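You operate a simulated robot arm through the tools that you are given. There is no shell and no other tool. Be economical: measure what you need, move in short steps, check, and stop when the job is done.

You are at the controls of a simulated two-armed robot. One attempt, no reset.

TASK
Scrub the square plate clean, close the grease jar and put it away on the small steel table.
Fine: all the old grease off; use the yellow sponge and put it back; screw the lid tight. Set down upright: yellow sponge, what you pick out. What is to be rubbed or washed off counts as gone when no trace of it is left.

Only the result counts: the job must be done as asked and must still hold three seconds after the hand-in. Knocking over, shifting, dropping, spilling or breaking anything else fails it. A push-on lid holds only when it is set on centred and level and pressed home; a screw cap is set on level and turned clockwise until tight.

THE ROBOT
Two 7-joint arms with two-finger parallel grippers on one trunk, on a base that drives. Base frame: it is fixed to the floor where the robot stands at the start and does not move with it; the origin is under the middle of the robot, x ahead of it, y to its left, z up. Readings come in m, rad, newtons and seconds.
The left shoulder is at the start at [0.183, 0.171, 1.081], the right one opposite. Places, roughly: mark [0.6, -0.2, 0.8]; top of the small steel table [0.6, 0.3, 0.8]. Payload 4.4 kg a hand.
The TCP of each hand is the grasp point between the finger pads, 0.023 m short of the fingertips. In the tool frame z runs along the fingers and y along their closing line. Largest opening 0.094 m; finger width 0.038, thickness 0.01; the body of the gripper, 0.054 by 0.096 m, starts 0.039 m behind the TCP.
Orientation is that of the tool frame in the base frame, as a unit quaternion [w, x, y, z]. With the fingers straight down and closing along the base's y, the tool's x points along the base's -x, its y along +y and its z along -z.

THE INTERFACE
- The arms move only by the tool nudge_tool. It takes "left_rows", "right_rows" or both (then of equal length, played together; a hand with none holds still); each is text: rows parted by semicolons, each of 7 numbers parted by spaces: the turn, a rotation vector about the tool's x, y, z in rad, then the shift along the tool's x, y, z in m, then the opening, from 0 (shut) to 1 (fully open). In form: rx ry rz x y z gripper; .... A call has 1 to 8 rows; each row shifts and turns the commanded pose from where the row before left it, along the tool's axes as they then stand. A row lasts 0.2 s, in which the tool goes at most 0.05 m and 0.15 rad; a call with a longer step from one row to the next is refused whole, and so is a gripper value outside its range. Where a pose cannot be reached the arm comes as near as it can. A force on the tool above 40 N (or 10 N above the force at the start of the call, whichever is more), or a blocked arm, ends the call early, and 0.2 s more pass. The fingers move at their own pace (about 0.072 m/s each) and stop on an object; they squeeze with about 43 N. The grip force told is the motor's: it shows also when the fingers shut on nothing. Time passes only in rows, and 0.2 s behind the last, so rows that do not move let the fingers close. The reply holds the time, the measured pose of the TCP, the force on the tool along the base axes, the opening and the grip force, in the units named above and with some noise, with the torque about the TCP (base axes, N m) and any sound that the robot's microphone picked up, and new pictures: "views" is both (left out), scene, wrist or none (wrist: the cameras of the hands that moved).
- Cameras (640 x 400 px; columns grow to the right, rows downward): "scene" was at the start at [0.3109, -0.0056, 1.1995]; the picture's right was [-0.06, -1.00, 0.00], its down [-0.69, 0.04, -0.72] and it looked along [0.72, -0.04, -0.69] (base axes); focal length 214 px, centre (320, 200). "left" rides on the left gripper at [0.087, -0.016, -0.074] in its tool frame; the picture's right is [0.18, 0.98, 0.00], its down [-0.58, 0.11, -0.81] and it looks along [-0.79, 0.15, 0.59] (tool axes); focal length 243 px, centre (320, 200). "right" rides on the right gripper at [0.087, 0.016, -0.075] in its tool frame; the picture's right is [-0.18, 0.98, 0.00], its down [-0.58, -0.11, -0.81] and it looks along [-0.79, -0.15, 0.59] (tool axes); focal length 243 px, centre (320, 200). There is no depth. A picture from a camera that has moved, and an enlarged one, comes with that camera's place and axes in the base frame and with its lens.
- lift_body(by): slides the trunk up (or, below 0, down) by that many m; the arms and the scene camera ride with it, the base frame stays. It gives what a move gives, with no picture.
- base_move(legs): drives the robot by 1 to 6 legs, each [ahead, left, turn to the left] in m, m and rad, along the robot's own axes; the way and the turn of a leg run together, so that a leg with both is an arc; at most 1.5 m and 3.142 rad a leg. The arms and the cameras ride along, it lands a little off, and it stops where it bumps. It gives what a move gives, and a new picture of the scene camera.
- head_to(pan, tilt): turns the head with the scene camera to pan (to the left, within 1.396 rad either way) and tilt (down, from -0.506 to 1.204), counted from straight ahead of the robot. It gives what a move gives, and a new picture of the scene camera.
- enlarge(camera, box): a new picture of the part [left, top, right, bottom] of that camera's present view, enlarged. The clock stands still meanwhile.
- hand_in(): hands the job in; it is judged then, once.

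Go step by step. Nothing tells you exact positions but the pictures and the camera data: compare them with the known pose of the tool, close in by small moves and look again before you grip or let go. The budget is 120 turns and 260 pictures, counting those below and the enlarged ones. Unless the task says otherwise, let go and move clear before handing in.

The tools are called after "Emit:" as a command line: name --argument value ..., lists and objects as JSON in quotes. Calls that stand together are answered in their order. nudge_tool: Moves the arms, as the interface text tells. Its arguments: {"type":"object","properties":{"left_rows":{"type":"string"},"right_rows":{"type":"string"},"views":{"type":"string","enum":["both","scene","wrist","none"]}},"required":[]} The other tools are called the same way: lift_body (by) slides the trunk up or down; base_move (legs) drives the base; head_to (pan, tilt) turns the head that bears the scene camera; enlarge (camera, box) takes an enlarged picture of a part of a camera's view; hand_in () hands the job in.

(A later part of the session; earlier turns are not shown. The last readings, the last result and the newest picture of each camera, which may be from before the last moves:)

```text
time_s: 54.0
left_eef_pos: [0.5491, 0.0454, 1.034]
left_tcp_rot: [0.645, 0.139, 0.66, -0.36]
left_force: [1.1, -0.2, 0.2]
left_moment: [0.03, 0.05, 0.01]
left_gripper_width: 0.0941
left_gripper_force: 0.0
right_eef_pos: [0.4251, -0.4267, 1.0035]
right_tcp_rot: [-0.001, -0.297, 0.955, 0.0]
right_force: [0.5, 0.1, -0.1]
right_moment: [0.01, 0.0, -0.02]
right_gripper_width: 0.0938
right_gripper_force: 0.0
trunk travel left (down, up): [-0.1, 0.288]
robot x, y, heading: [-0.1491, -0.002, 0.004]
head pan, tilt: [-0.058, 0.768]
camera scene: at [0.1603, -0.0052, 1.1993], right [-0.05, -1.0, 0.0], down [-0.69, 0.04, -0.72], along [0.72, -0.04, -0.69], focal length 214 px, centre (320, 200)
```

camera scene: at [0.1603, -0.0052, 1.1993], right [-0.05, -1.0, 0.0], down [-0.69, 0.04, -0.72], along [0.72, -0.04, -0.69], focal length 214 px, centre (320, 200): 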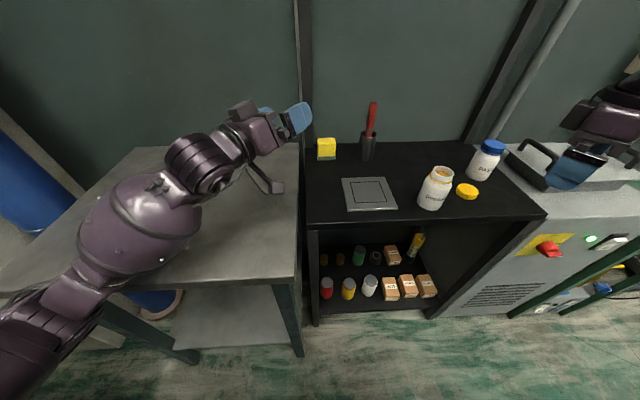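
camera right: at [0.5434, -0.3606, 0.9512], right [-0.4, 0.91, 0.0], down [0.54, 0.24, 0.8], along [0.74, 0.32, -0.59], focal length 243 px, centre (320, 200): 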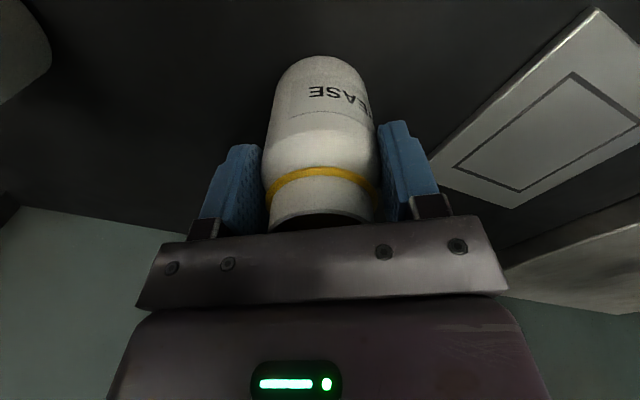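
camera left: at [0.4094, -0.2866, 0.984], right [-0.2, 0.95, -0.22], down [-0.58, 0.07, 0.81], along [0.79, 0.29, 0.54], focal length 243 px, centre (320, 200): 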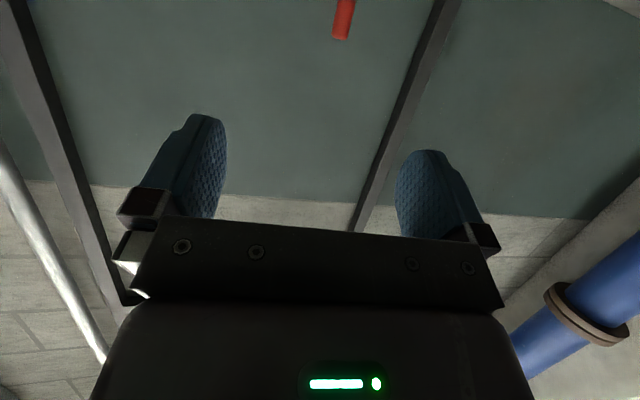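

The left hand is in a comfortable pose at left; it needs a small roll and pitch correction to be level. At the same time the right hand goes back above the jar.

Emit:
nudge_tool --left_rows "0 0 0.15 0 0 0 1; 0 0 0.15 0 0 0 1; 0 0.09 0 0 0 0 1; 0 0 0 0 0 0 1; 0 0 0 0 0 0 1; 0 0 0 0 0 0 1" --right_rows "0 0 0 -0.0404 0.008 0 1; 0 0 0 -0.0404 0.008 0 1; 0 0 0 -0.0404 0.008 0 1; 0 0 0 -0.0404 0.008 0 1; 0 0 0 0 0 0.03 1; 0 0 0 0 0 0.03 1"

```text
time_s: 55.4
left_eef_pos: [0.5502, 0.0453, 1.0344]
left_tcp_rot: [0.661, 0.249, 0.662, -0.25]
left_force: [0.9, -0.6, -0.5]
left_moment: [-0.01, 0.0, 0.0]
left_gripper_width: 0.094
left_gripper_force: 0.1
right_eef_pos: [0.5389, -0.3095, 0.9433]
right_tcp_rot: [-0.002, -0.298, 0.955, 0.0]
right_force: [-0.3, 0.3, 0.2]
right_moment: [-0.04, -0.01, -0.04]
right_gripper_width: 0.0941
right_gripper_force: 0.1
trunk travel left (down, up): [-0.1, 0.288]
robot x, y, heading: [-0.1505, -0.0006, 0.007]
head pan, tilt: [-0.058, 0.768]
camera scene: at [0.1607, -0.005, 1.1992], right [-0.05, -1.0, 0.0], down [-0.69, 0.04, -0.72], along [0.72, -0.04, -0.7], focal length 214 px, centre (320, 200)
camera right: at [0.4587, -0.3439, 1.0198], right [-0.41, 0.91, 0.0], down [0.54, 0.24, 0.8], along [0.73, 0.33, -0.6], focal length 243 px, centre (320, 200)
camera left: at [0.4825, 0.083, 0.9481], right [0.65, 0.74, -0.19], down [-0.53, 0.61, 0.58], along [0.54, -0.28, 0.79], focal length 243 px, centre (320, 200)
```

scene: 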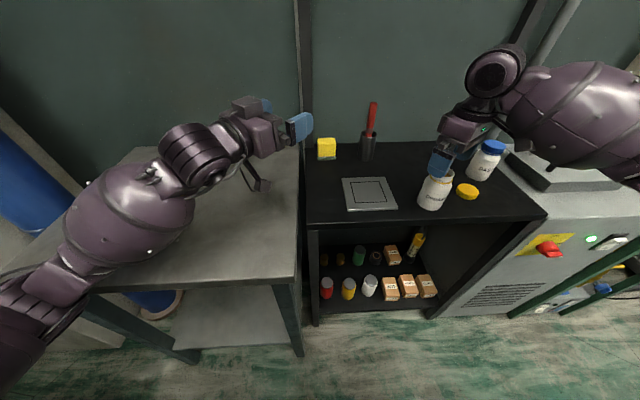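
right: 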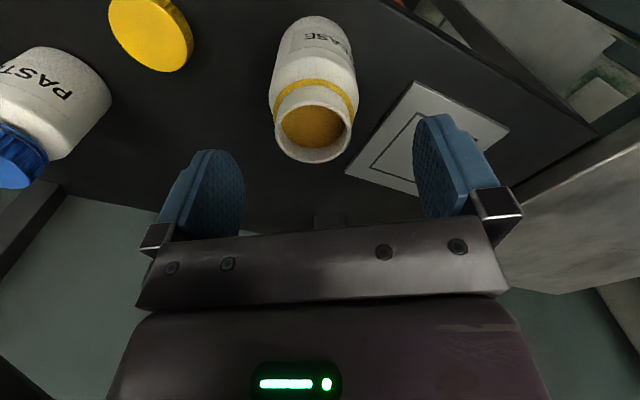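
left: 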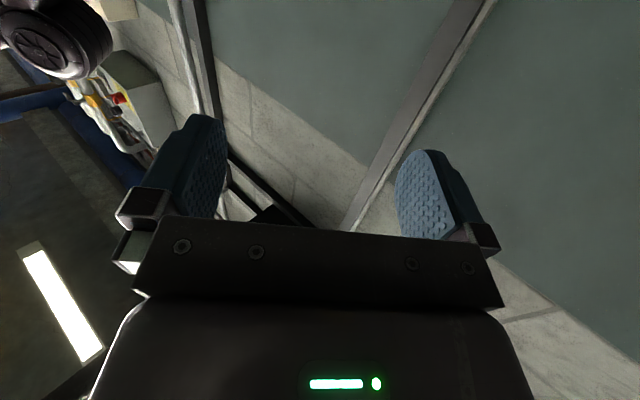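

The left hand is level, pointing right-forwards. The right hand is over the jar within 2 mm, so I'll descend to z≈0.88 and grip.

Emit:
nudge_tool --right_rows "0 0 0 0 -0.002 0.025 1; 0 0 0 0 0 0.025 1; 0 0 0 0 0 0.013 1; 0 0 0 0 0 0 0.3; 0 0 0 0 0 0 0.3; 0 0 0 0 0 0 0.3" --views "wrist"

```text
time_s: 56.8
left_eef_pos: [0.5488, 0.0462, 1.0358]
left_tcp_rot: [0.662, 0.249, 0.662, -0.249]
left_force: [0.2, -0.4, 0.2]
left_moment: [-0.03, 0.0, -0.03]
left_gripper_width: 0.0938
left_gripper_force: 0.0
right_eef_pos: [0.5409, -0.3109, 0.8808]
right_tcp_rot: [-0.002, -0.297, 0.955, 0.0]
right_force: [1.2, -0.3, 0.1]
right_moment: [0.07, -0.06, -0.04]
right_gripper_width: 0.0579
right_gripper_force: 43.3
trunk travel left (down, up): [-0.1, 0.288]
robot x, y, heading: [-0.1499, 0.0007, -0.004]
head pan, tilt: [-0.058, 0.768]
camera right: at [0.4608, -0.3463, 0.9576], right [-0.41, 0.91, 0.0], down [0.54, 0.24, 0.8], along [0.74, 0.33, -0.59], focal length 243 px, centre (320, 200)
```

right: 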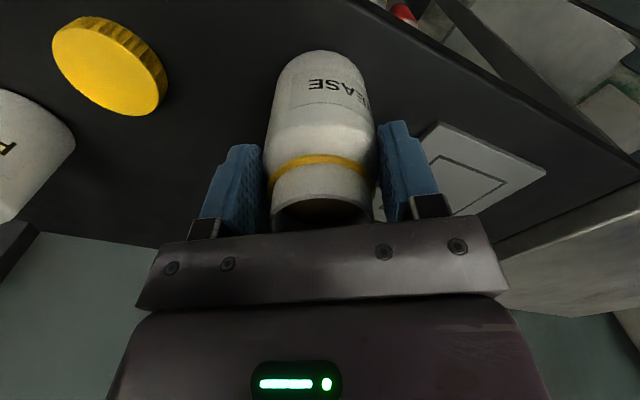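

The jar is gripped just below its shoulder. I'll lift it and carry it to about (0.65, -0.08) with its base at z≈1.0.

Emit:
nudge_tool --right_rows "0 0 0 0 0 -0.025 0.3; 0 0 0 0 0 -0.025 0.3; 0 0 0 -0.0368 0.0214 -0.025 0.3; 0 0 0 -0.0368 0.0214 -0.025 0.3; 0 0 0 -0.0368 0.0214 -0.025 0.3; 0 0 0 -0.0368 0.0214 -0.025 0.3; 0 0 0 -0.0368 0.0214 -0.025 0.3; 0 0 0 -0.0368 0.0214 -0.025 0.3"

Emit:
enlarge --camera "scene" --box '[240, 60, 440, 200]'

```text
time_s: 58.6
left_eef_pos: [0.5489, 0.0475, 1.0365]
left_tcp_rot: [0.662, 0.248, 0.662, -0.25]
left_force: [0.2, -0.3, -1.1]
left_moment: [0.0, -0.02, 0.0]
left_gripper_width: 0.0939
left_gripper_force: 0.0
right_eef_pos: [0.6517, -0.0749, 1.0805]
right_tcp_rot: [-0.001, -0.298, 0.955, -0.002]
right_force: [-0.2, 0.2, -1.6]
right_moment: [0.0, 0.01, 0.0]
right_gripper_width: 0.058
right_gripper_force: 42.8
trunk travel left (down, up): [-0.1, 0.288]
robot x, y, heading: [-0.1501, -0.0003, 0.006]
head pan, tilt: [-0.058, 0.768]
camera scene: at [0.1596, -0.004, 1.1997], right [-0.05, -1.0, 0.0], down [-0.69, 0.04, -0.72], along [0.72, -0.04, -0.69], focal length 214 px, centre (320, 200)
camera right: at [0.5712, -0.1111, 1.1566], right [-0.41, 0.91, 0.0], down [0.54, 0.24, 0.8], along [0.74, 0.33, -0.59], focal length 243 px, centre (320, 200)
```

scene: 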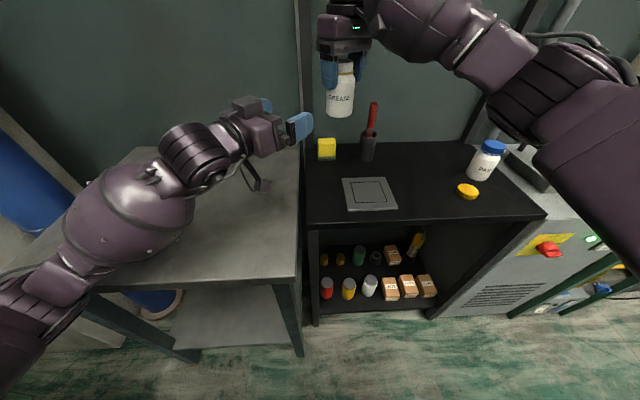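
right: 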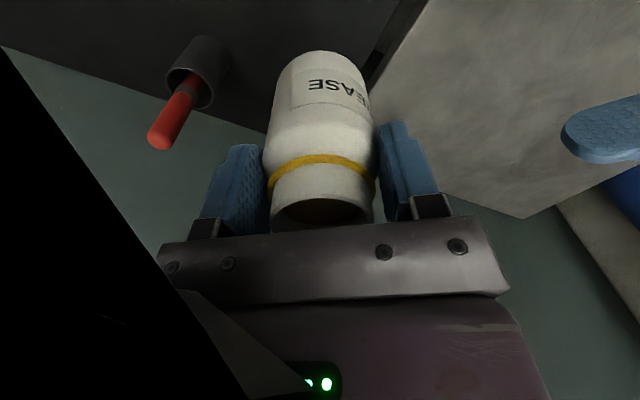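

```text
2.86 times, centred on (340, 130) of scene
camera zoom: at [0.1596, -0.004, 1.1997], right [-0.05, -1.0, 0.0], down [-0.69, 0.04, -0.72], along [0.72, -0.04, -0.69], focal length 613 px, centre (263, 400)
```

zoom: 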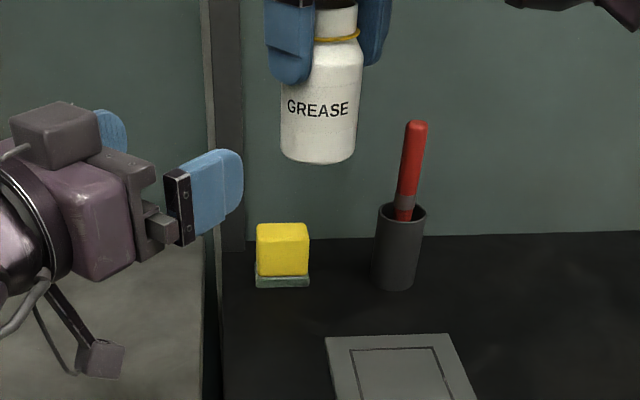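

Good view. I'll align the left hand sideways and in height, then advance part of the way and check.

Emit:
nudge_tool --left_rows "0 0 0 0.0095 -0.0243 0.02 1; 0 0 0 0 0 0.03 1; 0 0 0 0 0 0.02 1; 0 0 0 0 0 0 1" --views "wrist"

Emit:
enlarge --camera "scene" --box '[260, 60, 400, 150]'

```text
time_s: 59.6
left_eef_pos: [0.5743, -0.001, 1.031]
left_tcp_rot: [0.666, 0.245, 0.663, -0.239]
left_force: [-0.1, -0.8, 0.2]
left_moment: [0.01, 0.01, -0.01]
left_gripper_width: 0.0943
left_gripper_force: 0.0
right_eef_pos: [0.6383, -0.0637, 1.0929]
right_tcp_rot: [0.005, -0.303, 0.953, -0.004]
right_force: [0.1, 0.3, -2.9]
right_moment: [-0.02, 0.01, -0.02]
right_gripper_width: 0.0578
right_gripper_force: 42.4
trunk travel left (down, up): [-0.1, 0.288]
robot x, y, heading: [-0.1539, 0.0008, 0.011]
head pan, tilt: [-0.058, 0.768]
camera left: at [0.5071, 0.0356, 0.9436], right [0.63, 0.75, -0.17], down [-0.55, 0.6, 0.58], along [0.54, -0.27, 0.8], focal length 243 px, centre (320, 200)
```

left: 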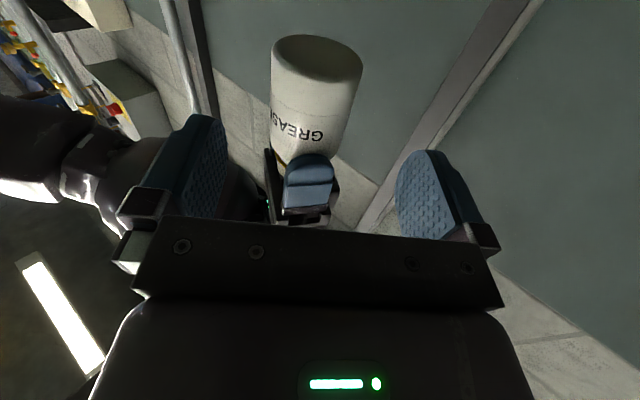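

```text
4.44 times, centred on (330, 105) of scene
camera zoom: at [0.1434, 0.0037, 1.2045], right [-0.04, -1.0, 0.0], down [-0.68, 0.03, -0.73], along [0.73, -0.03, -0.68], focal length 953 px, centre (276, 622)
```

zoom: 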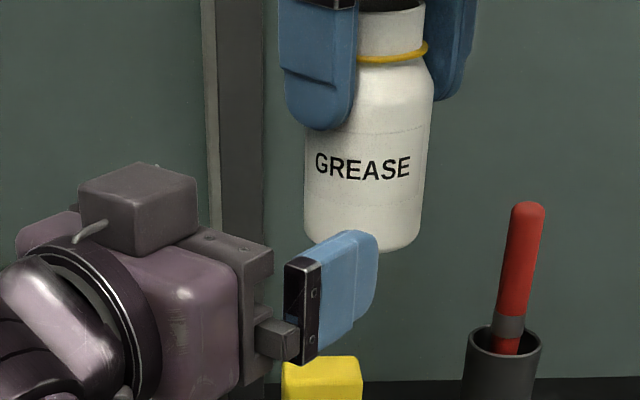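

The body has been pushed back about 1.5 cm; the left elbow may be touching the steel table. I'll look at the whole scene.

Emit:
head_to --pan 0.5 --tilt 0.9

```text
time_s: 60.5
left_eef_pos: [0.5739, -0.0013, 1.0306]
left_tcp_rot: [0.666, 0.245, 0.663, -0.239]
left_force: [0.1, -0.4, -0.3]
left_moment: [0.03, -0.03, -0.02]
left_gripper_width: 0.0943
left_gripper_force: 0.1
right_eef_pos: [0.6385, -0.065, 1.0933]
right_tcp_rot: [0.005, -0.303, 0.953, -0.006]
right_force: [-0.6, 0.0, -2.5]
right_moment: [0.02, 0.06, 0.03]
right_gripper_width: 0.0577
right_gripper_force: 43.2
trunk travel left (down, up): [-0.1, 0.288]
robot x, y, heading: [-0.1489, 0.0014, 0.01]
head pan, tilt: [0.499, 0.901]
camera scene: at [0.1276, 0.0434, 1.1935], right [0.49, -0.87, 0.01], down [-0.67, -0.39, -0.63], along [0.55, 0.3, -0.78], focal length 214 px, centre (320, 200)
```

scene: 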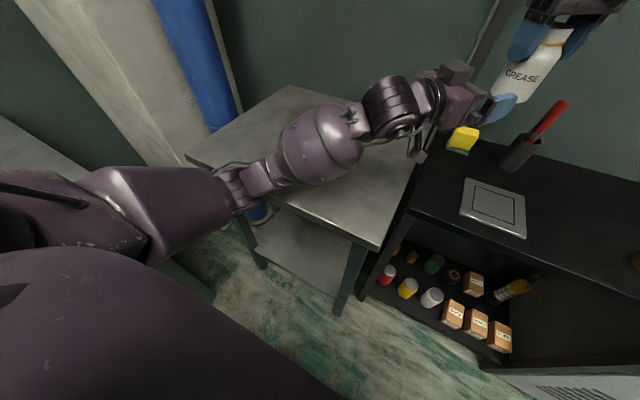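

The left elbow looks pressed against the front corner of the steel table. I'll back off along the same way at once.

Emit:
nudge_tool --left_rows "0 0 0 0 0 -0.02 1; 0 0 0 0 0 -0.03 1; 0 0 0 -0.0095 0.0243 -0.02 1; 0 0 0 0 0 0 1" --views "scene"

Emit:
enlarge --camera "scene" --box '[160, 80, 400, 260]'

```text
time_s: 61.5
left_eef_pos: [0.5479, 0.0435, 1.036]
left_tcp_rot: [0.661, 0.25, 0.661, -0.251]
left_force: [0.3, 0.3, 0.3]
left_moment: [0.01, -0.01, 0.02]
left_gripper_width: 0.0942
left_gripper_force: 0.1
right_eef_pos: [0.6513, -0.0773, 1.0805]
right_tcp_rot: [-0.002, -0.297, 0.955, -0.001]
right_force: [-0.2, 0.2, -2.7]
right_moment: [-0.02, 0.01, 0.0]
right_gripper_width: 0.0577
right_gripper_force: 42.7
trunk travel left (down, up): [-0.1, 0.288]
robot x, y, heading: [-0.1518, 0.0, -0.001]
head pan, tilt: [0.499, 0.901]
camera scene: at [0.1449, 0.0361, 1.189], right [0.48, -0.88, 0.0], down [-0.69, -0.38, -0.62], along [0.54, 0.3, -0.78], focal length 214 px, centre (320, 200)
```

scene: 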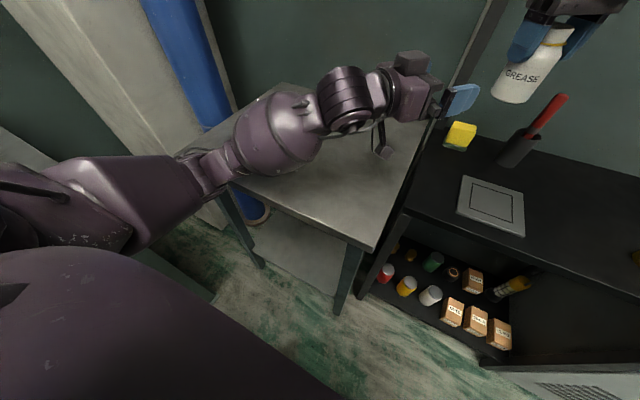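

```text
2.22 times, centred on (280, 170) of scene
camera zoom: at [0.1449, 0.0361, 1.189], right [0.48, -0.88, 0.0], down [-0.69, -0.38, -0.62], along [0.54, 0.3, -0.78], focal length 477 px, centre (409, 267)
```

zoom: 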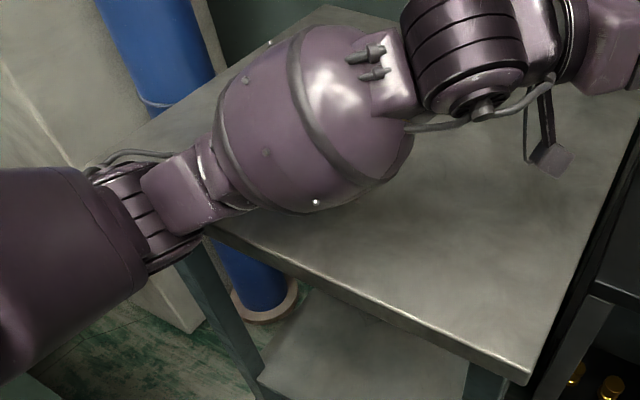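

The body is back to normal and the steel table looks unmoved. I'll raise the trunk by 0.13 m so the elbow clears the table by a good margin.

Emit:
lift_body --by 0.13

Emit:
head_to --pan -0.058 --tilt 0.768

```text
time_s: 63.1
left_eef_pos: [0.5509, 0.0457, 1.1639]
left_tcp_rot: [0.661, 0.248, 0.663, -0.25]
left_force: [0.1, -0.3, -0.2]
left_moment: [-0.03, 0.0, -0.03]
left_gripper_width: 0.0939
left_gripper_force: 0.0
right_eef_pos: [0.6518, -0.0789, 1.2074]
right_tcp_rot: [-0.003, -0.298, 0.955, 0.0]
right_force: [-0.2, 0.2, -2.8]
right_moment: [-0.01, 0.03, 0.02]
right_gripper_width: 0.0576
right_gripper_force: 42.6
trunk travel left (down, up): [-0.23, 0.158]
robot x, y, heading: [-0.1522, -0.0, -0.001]
head pan, tilt: [0.499, 0.901]
```

```text
time_s: 64.1
left_eef_pos: [0.5494, 0.045, 1.1659]
left_tcp_rot: [0.662, 0.248, 0.662, -0.248]
left_force: [0.5, -0.7, -0.6]
left_moment: [-0.01, 0.03, 0.01]
left_gripper_width: 0.0938
left_gripper_force: 0.1
right_eef_pos: [0.651, -0.0791, 1.21]
right_tcp_rot: [-0.002, -0.297, 0.955, -0.001]
right_force: [-0.2, -0.6, -2.4]
right_moment: [-0.01, -0.02, 0.0]
right_gripper_width: 0.0574
right_gripper_force: 43.2
trunk travel left (down, up): [-0.23, 0.158]
robot x, y, heading: [-0.1478, -0.002, 0.001]
head pan, tilt: [-0.058, 0.768]
camera scene: at [0.0353, -0.0052, 1.3502], right [-0.05, -1.0, 0.0], down [-0.69, 0.04, -0.72], along [0.72, -0.04, -0.69], focal length 214 px, centre (320, 200)
```

scene: 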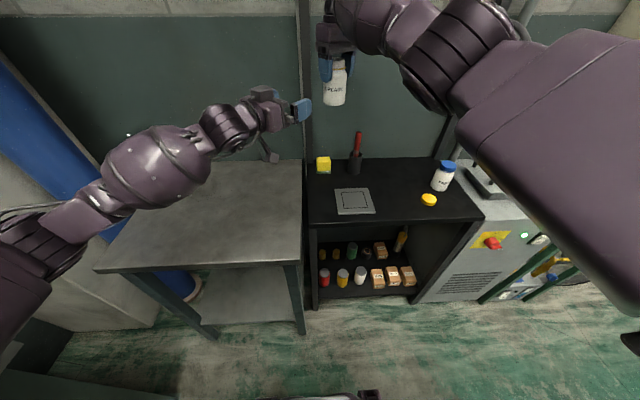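

Now there is room under the left elbow. I repeat the approach with the left hand, checking that the body stays still.

Emit:
nudge_tool --left_rows "0 0 0 0.01 -0.0268 0.02 1; 0 0 0 0 0 0.03 1; 0 0 0 0 0 0.02 1; 0 0 0 0 0 0 1" --views "wrist"

Emit:
enlarge --camera "scene" --box '[260, 40, 400, 130]'

```text
time_s: 65.1
left_eef_pos: [0.584, -0.0224, 1.1556]
left_tcp_rot: [0.661, 0.249, 0.662, -0.251]
left_force: [0.0, 0.4, 1.2]
left_moment: [-0.02, 0.03, -0.02]
left_gripper_width: 0.094
left_gripper_force: 0.1
right_eef_pos: [0.651, -0.0802, 1.2104]
right_tcp_rot: [-0.002, -0.297, 0.955, 0.0]
right_force: [0.0, -0.4, -2.5]
right_moment: [-0.04, 0.03, 0.03]
right_gripper_width: 0.0576
right_gripper_force: 43.2
trunk travel left (down, up): [-0.23, 0.158]
robot x, y, heading: [-0.1481, -0.0025, 0.0]
head pan, tilt: [-0.058, 0.768]
camera left: at [0.5176, 0.0152, 1.0693], right [0.65, 0.74, -0.19], down [-0.53, 0.61, 0.58], along [0.54, -0.28, 0.79], focal length 243 px, centre (320, 200)
```

left: 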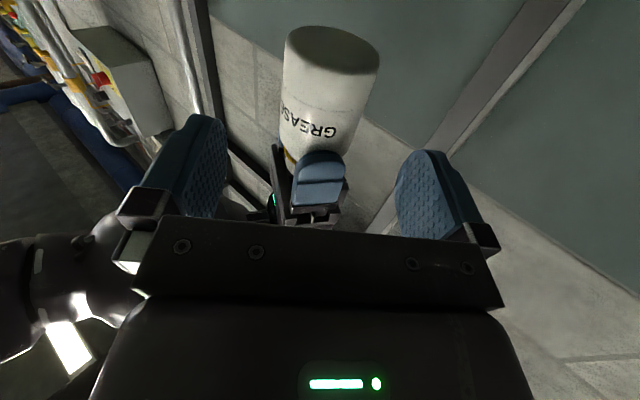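

```text
4.44 times, centred on (330, 85) of scene
camera zoom: at [0.0351, -0.0049, 1.3502], right [-0.05, -1.0, 0.0], down [-0.69, 0.04, -0.72], along [0.72, -0.04, -0.69], focal length 953 px, centre (276, 711)
```

zoom: 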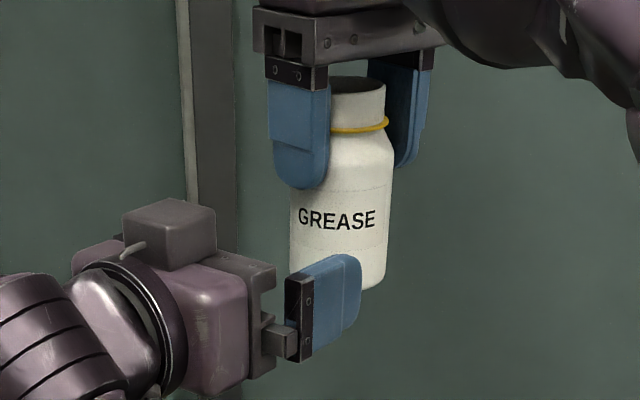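

Aligned and the body is steady. I'll advance the rest and close on the lower body.

Emit:
nudge_tool --left_rows "0 0 0 0 0.001 0.03 1; 0 0 0 0 0 0.03 1; 0 0 0 0 0 0.022 1; 0 0 0 0 0 0 1" --views "wrist"

Emit:
enlarge --camera "scene" --box '[260, 40, 400, 130]'

```text
time_s: 66.1
left_eef_pos: [0.6469, -0.0747, 1.1554]
left_tcp_rot: [0.662, 0.249, 0.662, -0.249]
left_force: [0.0, -0.6, 0.7]
left_moment: [0.03, 0.01, 0.04]
left_gripper_width: 0.0937
left_gripper_force: 0.0
right_eef_pos: [0.6503, -0.0782, 1.2106]
right_tcp_rot: [-0.002, -0.298, 0.955, 0.0]
right_force: [0.2, 0.8, -2.6]
right_moment: [-0.02, 0.05, 0.04]
right_gripper_width: 0.0575
right_gripper_force: 42.7
trunk travel left (down, up): [-0.23, 0.158]
robot x, y, heading: [-0.1524, 0.0011, 0.004]
head pan, tilt: [-0.058, 0.768]
camera left: at [0.5806, -0.0382, 1.0686], right [0.65, 0.74, -0.19], down [-0.53, 0.61, 0.58], along [0.54, -0.28, 0.79], focal length 243 px, centre (320, 200)
```

left: 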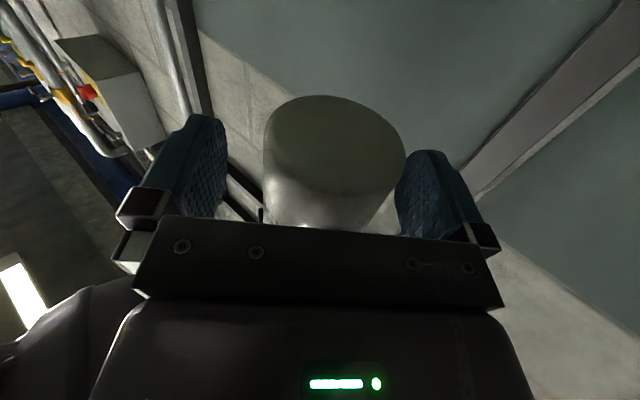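

```text
4.44 times, centred on (330, 85) of scene
camera zoom: at [0.0351, -0.0049, 1.3502], right [-0.05, -1.0, 0.0], down [-0.69, 0.04, -0.72], along [0.72, -0.04, -0.69], focal length 953 px, centre (276, 711)
```

zoom: 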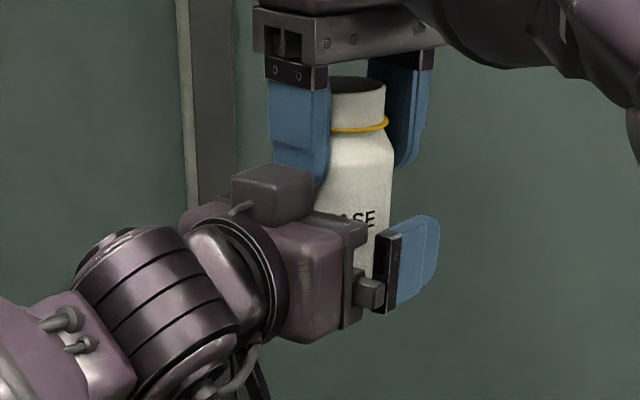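

The jar is centred between the left fingers. I'll close the left hand, then open the right.

Emit:
nudge_tool --left_rows "0 0 0 0 0 0 0.3; 0 0 0 0 0 0 0.3; 0 0 0 0 0 0 0.3; 0 0 0 0 0 0 0.3" --views "none"

```text
time_s: 67.1
left_eef_pos: [0.6492, -0.0739, 1.154]
left_tcp_rot: [0.662, 0.248, 0.663, -0.248]
left_force: [26.9, 5.9, -0.2]
left_moment: [-0.21, 0.44, 0.45]
left_gripper_width: 0.0594
left_gripper_force: 43.3
right_eef_pos: [0.6498, -0.0785, 1.2098]
right_tcp_rot: [-0.003, -0.296, 0.955, 0.0]
right_force: [-26.6, -5.9, -2.8]
right_moment: [-0.1, 1.06, -0.23]
right_gripper_width: 0.0576
right_gripper_force: 42.8
trunk travel left (down, up): [-0.23, 0.158]
robot x, y, heading: [-0.1489, -0.0046, 0.002]
head pan, tilt: [-0.058, 0.768]
```

There's a 27 N side force between the hands, so I'll ease the left hand a couple of mm in +x.

Emit:
nudge_tool --left_rows "0 0 0 0 0.0012 0.001 0.3; 0 0 0 0 0.0008 0.0005 0.3" --views "none"

```text
time_s: 67.7
left_eef_pos: [0.6496, -0.0746, 1.1545]
left_tcp_rot: [0.662, 0.249, 0.662, -0.249]
left_force: [17.4, 9.2, -0.3]
left_moment: [-0.15, -0.22, 1.01]
left_gripper_width: 0.0593
left_gripper_force: 42.7
right_eef_pos: [0.6503, -0.0804, 1.2088]
right_tcp_rot: [-0.001, -0.295, 0.955, 0.0]
right_force: [-17.4, -8.9, -0.7]
right_moment: [-0.32, 1.23, -0.9]
right_gripper_width: 0.0576
right_gripper_force: 42.6
trunk travel left (down, up): [-0.23, 0.158]
robot x, y, heading: [-0.1521, 0.0027, 0.003]
head pan, tilt: [-0.058, 0.768]
```

Acceptable. I open the right hand and rise clear.

Emit:
nudge_tool --right_rows "0 0 0 0 0 0 0.75; 0 0 0 0 0 0 1; 0 0 0 0 0 0 1; 0 0 0 0 0 -0.03 1; 0 0 0 0 0 -0.04 1; 0 0 0 0 0 -0.03 1"

Emit:
enlarge --camera "scene" --box '[260, 40, 400, 130]'

```text
time_s: 68.5
left_eef_pos: [0.6465, -0.0786, 1.1553]
left_tcp_rot: [0.661, 0.252, 0.66, -0.253]
left_force: [-18.7, 9.5, -0.9]
left_moment: [-0.41, -0.73, 0.14]
left_gripper_width: 0.0592
left_gripper_force: 43.3
right_eef_pos: [0.653, -0.0851, 1.2104]
right_tcp_rot: [0.002, -0.293, 0.956, -0.003]
right_force: [17.0, -10.2, -0.3]
right_moment: [-0.17, -0.24, -0.12]
right_gripper_width: 0.086
right_gripper_force: 0.1
trunk travel left (down, up): [-0.23, 0.158]
robot x, y, heading: [-0.1508, 0.002, 0.006]
head pan, tilt: [-0.058, 0.768]
stopped in row 4 (left hand): the force on the tool passed its limit at 42 N (the readings are from after the stop); the commanded pose is now the measured one
camera scene: at [0.0352, -0.0055, 1.3502], right [-0.06, -1.0, 0.0], down [-0.69, 0.04, -0.72], along [0.72, -0.04, -0.69], focal length 214 px, centre (320, 200)
camera right: at [0.5717, -0.1188, 1.2861], right [-0.4, 0.92, -0.01], down [0.54, 0.24, 0.81], along [0.74, 0.32, -0.59], focal length 243 px, centre (320, 200)
```

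scene: 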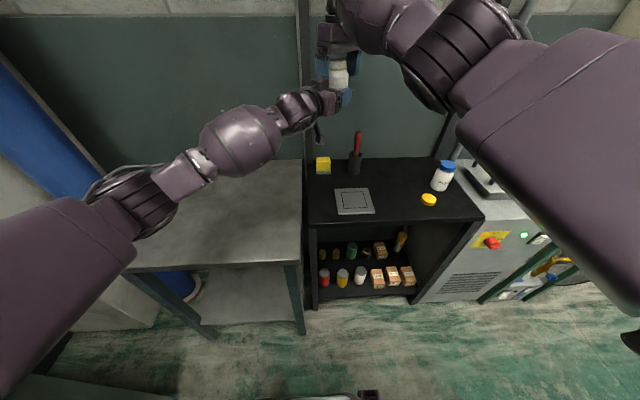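
right: 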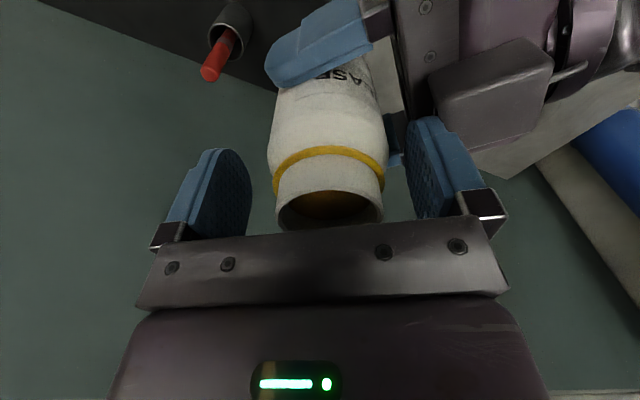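

```text
4.44 times, centred on (330, 85) of scene
camera zoom: at [0.0352, -0.0055, 1.3502], right [-0.06, -1.0, 0.0], down [-0.69, 0.04, -0.72], along [0.72, -0.04, -0.69], focal length 953 px, centre (276, 711)
```

zoom: 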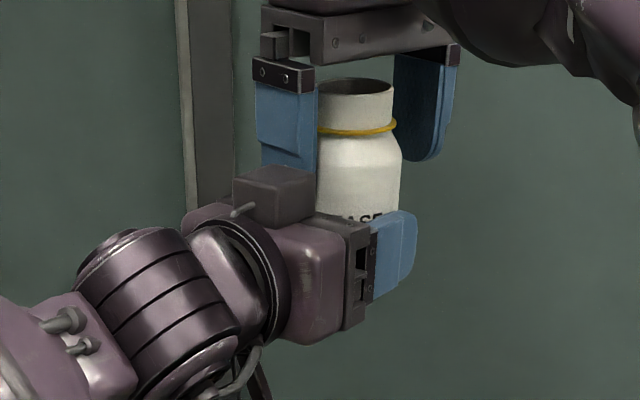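

The right finger opened against the box on top of the left hand. I'll close it slightly, then rise straight up.

Emit:
nudge_tool --right_rows "0 0 0 0 0 0 0.76; 0 0 0 0 0 0 0.76; 0 0 0 0 0 -0.01 0.76; 0 0 0 0 0 -0.02 0.76; 0 0 0 0 0 -0.04 0.76; 0 0 0 0 0 -0.03 0.76"

Emit:
enlarge --camera "scene" --box '[260, 30, 400, 130]'

```text
time_s: 69.9
left_eef_pos: [0.6461, -0.0768, 1.1565]
left_tcp_rot: [0.661, 0.251, 0.66, -0.252]
left_force: [1.1, 0.6, 0.0]
left_moment: [0.03, 0.01, -0.01]
left_gripper_width: 0.0592
left_gripper_force: 43.0
right_eef_pos: [0.6331, -0.0912, 1.3008]
right_tcp_rot: [0.001, -0.294, 0.956, -0.001]
right_force: [0.9, -0.1, -0.6]
right_moment: [-0.01, -0.01, -0.01]
right_gripper_width: 0.0714
right_gripper_force: 0.1
right hand out of reach, approached as far as the arm can: row 4, 5, 6
trunk travel left (down, up): [-0.23, 0.158]
robot x, y, heading: [-0.1523, 0.0019, 0.005]
head pan, tilt: [-0.058, 0.768]
camera scene: at [0.0351, -0.0051, 1.3502], right [-0.06, -1.0, 0.0], down [-0.69, 0.04, -0.72], along [0.72, -0.04, -0.69], focal length 214 px, centre (320, 200)
camera right: at [0.5528, -0.1259, 1.3754], right [-0.4, 0.92, 0.0], down [0.54, 0.24, 0.81], along [0.74, 0.32, -0.59], focal length 243 px, centre (320, 200)
```

scene: 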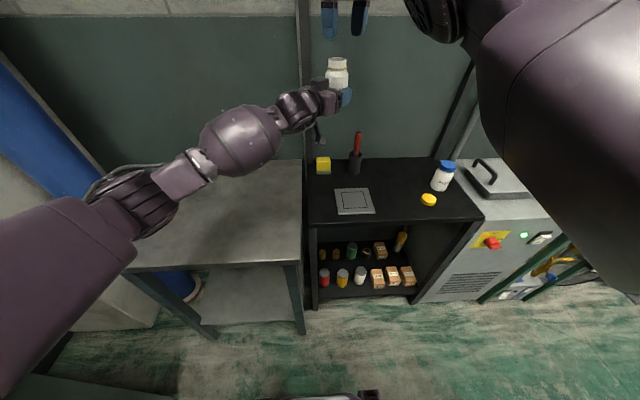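
right: 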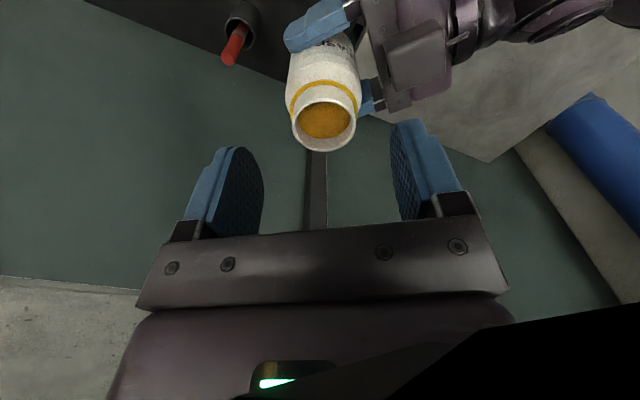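

```text
4.00 times, centred on (330, 80) of scene
camera zoom: at [0.0351, -0.0051, 1.3502], right [-0.06, -1.0, 0.0], down [-0.69, 0.04, -0.72], along [0.72, -0.04, -0.69], focal length 858 px, centre (280, 680)
```

zoom: 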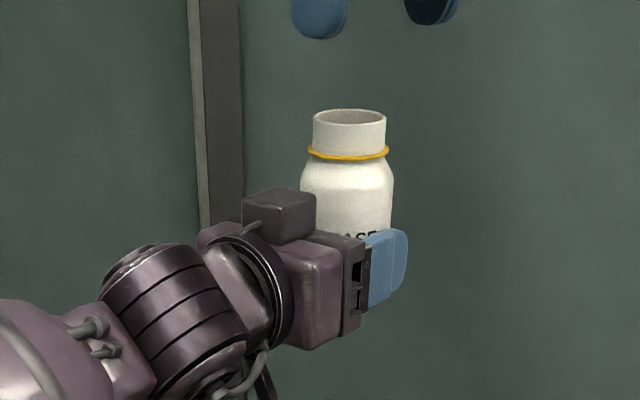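

The left hand holds the jar upright. I'll pull it slightly closer and lower for better right-arm reach, while the right hand goes back towards the lid.

Emit:
nudge_tool --left_rows "0 0 0 0 0 0 0.3; 0 0 0 0 0 0 0.3; 0 0 0 0 0 0 0.3; 0 0 0 0.008 -0.0099 -0.0112 0.3; 0 0 0 0.008 -0.0099 -0.0112 0.3; 0 0 0 0.008 -0.0099 -0.0112 0.3; 0 0 0 0.006 -0.0099 -0.0112 0.3; 0 0 0 0 0 0 0.3" --right_rows "0 0 0 0.0298 -0.031 0.008 0.76; 0 0 0 0.0298 -0.031 0.015 0.76; 0 0 0 0.0298 -0.031 0.015 0.76; 0 0 0 0.0298 -0.031 0.015 0.76; 0 0 0 0.0298 -0.031 0.015 0.76; 0 0 0 0.0298 -0.031 0.015 1; 0 0 0 0.0298 -0.031 0.015 1; 0 0 0 0.0298 -0.031 0.015 1"

```text
time_s: 71.7
left_eef_pos: [0.5879, -0.0794, 1.1249]
left_tcp_rot: [0.662, 0.252, 0.66, -0.251]
left_force: [0.6, 1.2, 0.1]
left_moment: [0.0, 0.01, 0.0]
left_gripper_width: 0.0587
left_gripper_force: 42.9
right_eef_pos: [0.6447, -0.4291, 1.2046]
right_tcp_rot: [0.0, -0.294, 0.956, -0.001]
right_force: [-0.2, 0.2, -0.6]
right_moment: [0.04, 0.03, 0.03]
right_gripper_width: 0.094
right_gripper_force: 0.2
right hand out of reach, approached as far as the arm can: row 1, 2, 3, 4, 5, 6, 7
trunk travel left (down, up): [-0.23, 0.158]
robot x, y, heading: [-0.1511, -0.0013, 0.003]
head pan, tilt: [-0.058, 0.768]
camera scene: at [0.0354, -0.0066, 1.3502], right [-0.06, -1.0, 0.0], down [-0.69, 0.04, -0.72], along [0.72, -0.04, -0.69], focal length 214 px, centre (320, 200)
camera right: at [0.5644, -0.4649, 1.2805], right [-0.4, 0.92, 0.0], down [0.54, 0.24, 0.81], along [0.74, 0.32, -0.59], focal length 243 px, centre (320, 200)
camera left: at [0.5208, -0.0408, 1.0375], right [0.65, 0.73, -0.18], down [-0.53, 0.62, 0.58], along [0.54, -0.28, 0.79], focal length 243 px, centre (320, 200)
```

scene: 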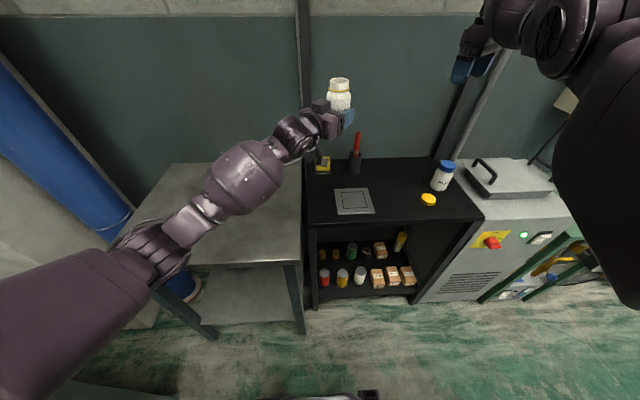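
right: 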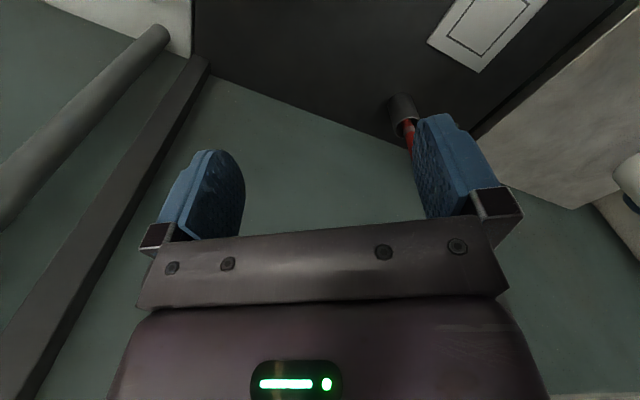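
left: 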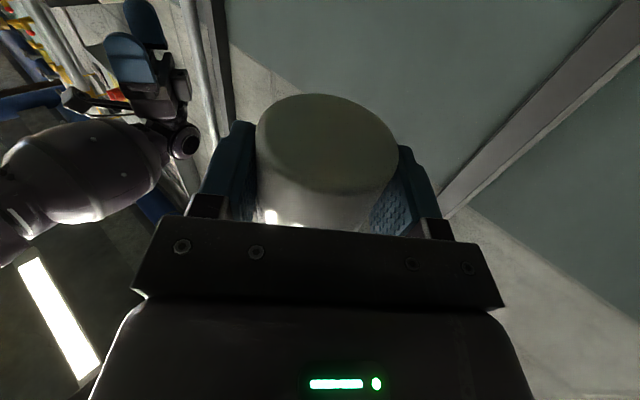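

The left hand keeps the jar upright. I'll lower the right hand over the lid, pre-turning it counter-clockwise.

Emit:
nudge_tool --right_rows "0 0 0 0.029 0.0197 0.03 1; 0 0 0 0.029 0.0197 0.03 1; 0 0 -0.15 0 0 0.045 1; 0 0 -0.15 0 0 0.045 1; 0 0 -0.15 0 0 0.045 1; 0 0 -0.15 0 0 0.045 1; 0 0 0 0 0 0 1" --views "wrist"

```text
time_s: 73.3
left_eef_pos: [0.5873, -0.077, 1.1259]
left_tcp_rot: [0.662, 0.251, 0.66, -0.251]
left_force: [-0.3, -0.1, 0.7]
left_moment: [-0.02, 0.03, 0.01]
left_gripper_width: 0.0592
left_gripper_force: 43.1
right_eef_pos: [0.6444, -0.4498, 0.9768]
right_tcp_rot: [0.001, -0.565, 0.825, -0.002]
right_force: [0.3, 0.2, 0.2]
right_moment: [-0.04, 0.0, -0.04]
right_gripper_width: 0.094
right_gripper_force: 0.0
right hand out of reach, approached as far as the arm can: row 1, 2, 3, 6
trunk travel left (down, up): [-0.23, 0.158]
robot x, y, heading: [-0.1509, -0.0003, -0.003]
head pan, tilt: [-0.058, 0.768]
camera right: at [0.5977, -0.5237, 1.0525], right [-0.85, 0.53, -0.01], down [0.31, 0.5, 0.81], along [0.43, 0.68, -0.59], focal length 243 px, centre (320, 200)
```

right: 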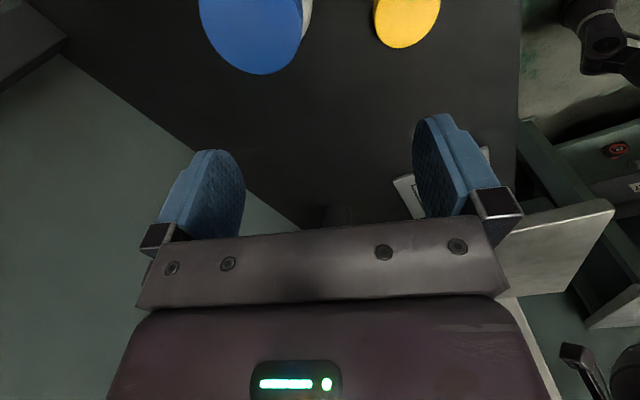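

The right arm didn't come back in x as commanded, perhaps at a joint limit. I'll look at the arm and try a small move.

Emit:
nudge_tool --right_rows "0 0 0.15 0 0 0 1; 0 0 0.15 0 0 0 1; 0 0 0 0 0 0 1; 0 0 0 0 0 0 1" --views "scene"

```text
time_s: 74.3
left_eef_pos: [0.5874, -0.0772, 1.1254]
left_tcp_rot: [0.661, 0.252, 0.661, -0.252]
left_force: [-0.4, 0.2, -0.4]
left_moment: [0.05, 0.02, 0.0]
left_gripper_width: 0.0588
left_gripper_force: 43.1
right_eef_pos: [0.6455, -0.4502, 0.975]
right_tcp_rot: [0.001, -0.434, 0.901, -0.002]
right_force: [0.1, -0.8, -0.8]
right_moment: [-0.01, 0.0, -0.01]
right_gripper_width: 0.0941
right_gripper_force: 0.1
trunk travel left (down, up): [-0.23, 0.158]
robot x, y, heading: [-0.1541, -0.0017, 0.001]
head pan, tilt: [-0.058, 0.768]
camera scene: at [0.0352, -0.0054, 1.3502], right [-0.06, -1.0, 0.0], down [-0.69, 0.04, -0.72], along [0.72, -0.04, -0.69], focal length 214 px, centre (320, 200)
```

scene: 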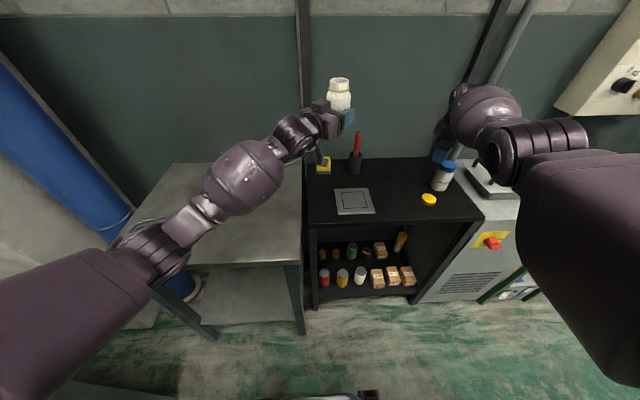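

The command is consistent again; I'll retry moving towards the lid in small steps at this height.

Emit:
nudge_tool --right_rows "0 0 0 0.0093 0.0224 0 1; 0 0 0 0.0093 0.0224 0 1; 0 0 0 0.0093 0.0224 0 1; 0 0 0 0 0 0 1" --views "wrist"

```text
time_s: 75.3
left_eef_pos: [0.5878, -0.077, 1.1235]
left_tcp_rot: [0.661, 0.252, 0.661, -0.252]
left_force: [0.3, -0.9, 0.5]
left_moment: [0.03, 0.02, 0.04]
left_gripper_width: 0.0591
left_gripper_force: 42.9
right_eef_pos: [0.5749, -0.4291, 0.9756]
right_tcp_rot: [0.002, -0.435, 0.9, -0.002]
right_force: [0.3, 0.1, 0.0]
right_moment: [0.01, -0.01, 0.03]
right_gripper_width: 0.0939
right_gripper_force: 0.1
trunk travel left (down, up): [-0.23, 0.158]
robot x, y, heading: [-0.1497, 0.0031, 0.0]
head pan, tilt: [-0.058, 0.768]
camera right: at [0.5088, -0.4865, 1.0515], right [-0.65, 0.76, 0.0], down [0.45, 0.39, 0.81], along [0.61, 0.53, -0.59], focal length 243 px, centre (320, 200)
```

right: 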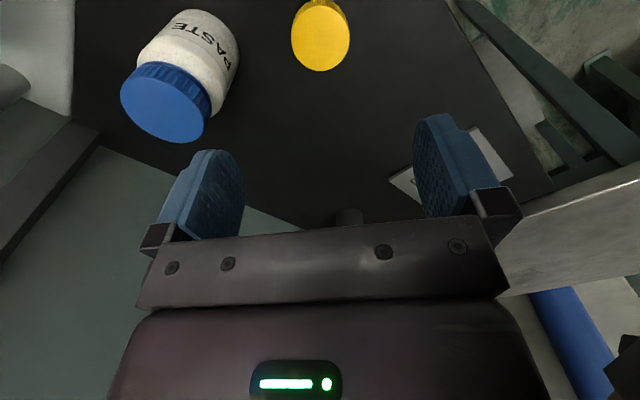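

Works now, and the lid is right beneath the hand. I'll descend.

Emit:
nudge_tool --right_rows "0 0 0 0 0 0.04 1; 0 0 0 0 0 0.04 1; 0 0 0 0 0 0.03 1; 0 0 0 0 0 0 1" --views "wrist"

```text
time_s: 76.3
left_eef_pos: [0.5872, -0.0773, 1.1258]
left_tcp_rot: [0.661, 0.252, 0.66, -0.252]
left_force: [-0.3, -0.6, -1.2]
left_moment: [0.01, 0.0, -0.01]
left_gripper_width: 0.0591
left_gripper_force: 43.2
right_eef_pos: [0.5766, -0.4308, 0.8668]
right_tcp_rot: [0.001, -0.434, 0.901, -0.003]
right_force: [-0.8, -0.4, -0.2]
right_moment: [0.0, -0.01, -0.02]
right_gripper_width: 0.0941
right_gripper_force: 0.2
trunk travel left (down, up): [-0.23, 0.158]
robot x, y, heading: [-0.1553, -0.0003, 0.0]
head pan, tilt: [-0.058, 0.768]
camera right: at [0.5094, -0.4879, 0.9425], right [-0.65, 0.76, 0.0], down [0.44, 0.39, 0.81], along [0.61, 0.53, -0.59], focal length 243 px, centre (320, 200)
```

right: 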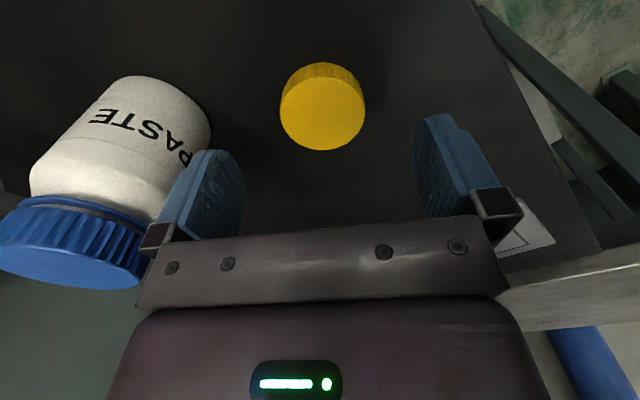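

Small correction, and I'll narrow the fingers somewhat to stay clear of the paste jar. Then descend and grip the lid.

Emit:
nudge_tool --right_rows "0 0 0 0.0027 0.0024 0 0.75; 0 0 0 0 0 0 0.75; 0 0 0 0 0 0.025 0.75; 0 0 0 0 0 0.015 0.75; 0 0 0 0 0 0 0.2; 0 0 0 0 0 0 0.2; 0 0 0 0 0 0 0.2" --views "wrist"

```text
time_s: 77.9
left_eef_pos: [0.5878, -0.0772, 1.1242]
left_tcp_rot: [0.661, 0.251, 0.661, -0.252]
left_force: [-0.3, -0.5, -0.4]
left_moment: [0.02, 0.02, 0.0]
left_gripper_width: 0.0591
left_gripper_force: 43.5
right_eef_pos: [0.5725, -0.4317, 0.827]
right_tcp_rot: [0.001, -0.434, 0.901, -0.002]
right_force: [-0.2, -0.1, -0.4]
right_moment: [-0.02, 0.0, 0.02]
right_gripper_width: 0.0479
right_gripper_force: 43.0
trunk travel left (down, up): [-0.23, 0.158]
robot x, y, heading: [-0.1511, 0.0001, 0.001]
head pan, tilt: [-0.058, 0.768]
camera right: at [0.5064, -0.4876, 0.9022], right [-0.65, 0.76, 0.0], down [0.44, 0.39, 0.81], along [0.61, 0.53, -0.59], focal length 243 px, centre (320, 200)
```

right: 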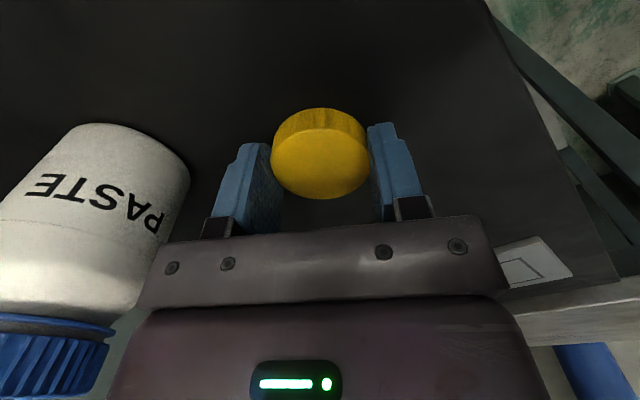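

The lid is gripped. I'll lift it and bring it beside the held jar, staging before going over it.

Emit:
nudge_tool --right_rows "0 0 0 0 0 -0.045 0.2; 0 0 0 0 0 -0.045 0.2; 0 0 0 -0.0316 0.0218 -0.03 0.2; 0 0 0 -0.0316 0.0218 -0.03 0.2; 0 0 0 -0.0316 0.0218 -0.03 0.2; 0 0 0 -0.0316 0.0218 -0.03 0.2; 0 0 0 0 0 -0.045 0.2; 0 0 0 0 0 -0.045 0.2" --views "none"

Emit:
nudge_tool --right_rows "0 0 0 0 0 -0.035 0.2; 0 0 0 0 0 -0.035 0.2; 0 0 0 -0.0316 0.0218 0 0.2; 0 0 0 0 0 0 0.2"

Emit:
enlarge --camera "scene" --box '[280, 20, 440, 130]'

```text
time_s: 79.7
left_eef_pos: [0.5864, -0.0765, 1.1252]
left_tcp_rot: [0.662, 0.252, 0.659, -0.252]
left_force: [-0.6, -0.7, 0.0]
left_moment: [0.0, 0.04, 0.0]
left_gripper_width: 0.0591
left_gripper_force: 43.2
right_eef_pos: [0.5828, -0.2742, 1.1266]
right_tcp_rot: [0.001, -0.433, 0.901, -0.001]
right_force: [0.8, -0.4, 0.3]
right_moment: [0.0, -0.01, -0.03]
right_gripper_width: 0.0479
right_gripper_force: 43.3
trunk travel left (down, up): [-0.23, 0.158]
robot x, y, heading: [-0.1513, 0.0023, 0.003]
head pan, tilt: [-0.058, 0.768]
```

```text
time_s: 80.7
left_eef_pos: [0.5869, -0.0789, 1.1251]
left_tcp_rot: [0.661, 0.252, 0.66, -0.252]
left_force: [-0.3, 0.7, -0.6]
left_moment: [0.0, -0.01, 0.01]
left_gripper_width: 0.0589
left_gripper_force: 42.5
right_eef_pos: [0.5827, -0.2379, 1.1946]
right_tcp_rot: [0.0, -0.433, 0.901, -0.001]
right_force: [-0.3, -0.5, -0.2]
right_moment: [0.01, 0.0, -0.01]
right_gripper_width: 0.0477
right_gripper_force: 43.5
trunk travel left (down, up): [-0.23, 0.158]
robot x, y, heading: [-0.1517, 0.0005, 0.005]
head pan, tilt: [-0.058, 0.768]
camera scene: at [0.0346, -0.0063, 1.3503], right [-0.06, -1.0, 0.0], down [-0.69, 0.04, -0.72], along [0.72, -0.04, -0.69], focal length 214 px, centre (320, 200)
camera right: at [0.5167, -0.2943, 1.2703], right [-0.65, 0.76, 0.0], down [0.45, 0.39, 0.81], along [0.61, 0.53, -0.59], focal length 243 px, centre (320, 200)
```

scene: 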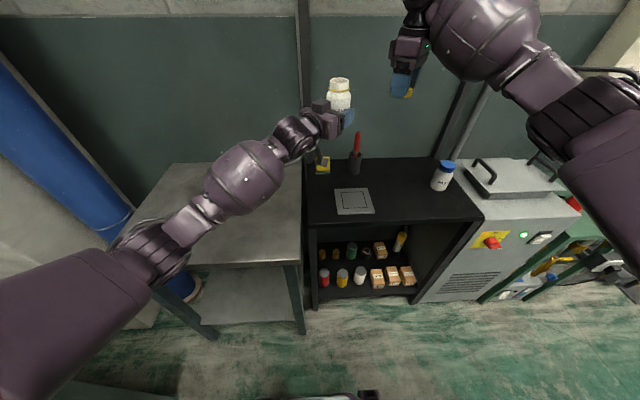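
right: 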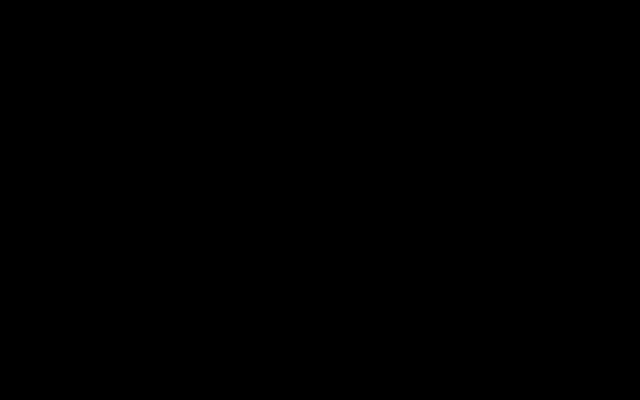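

```text
3.64 times, centred on (360, 75) of scene
camera zoom: at [0.0346, -0.0063, 1.3503], right [-0.06, -1.0, 0.0], down [-0.69, 0.04, -0.72], along [0.72, -0.04, -0.69], focal length 780 px, centre (174, 654)
```

zoom: 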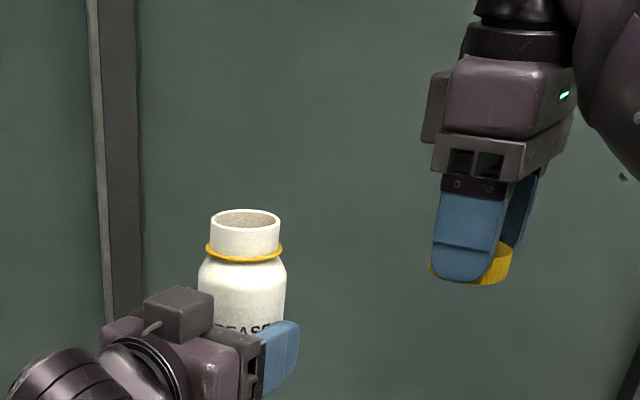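

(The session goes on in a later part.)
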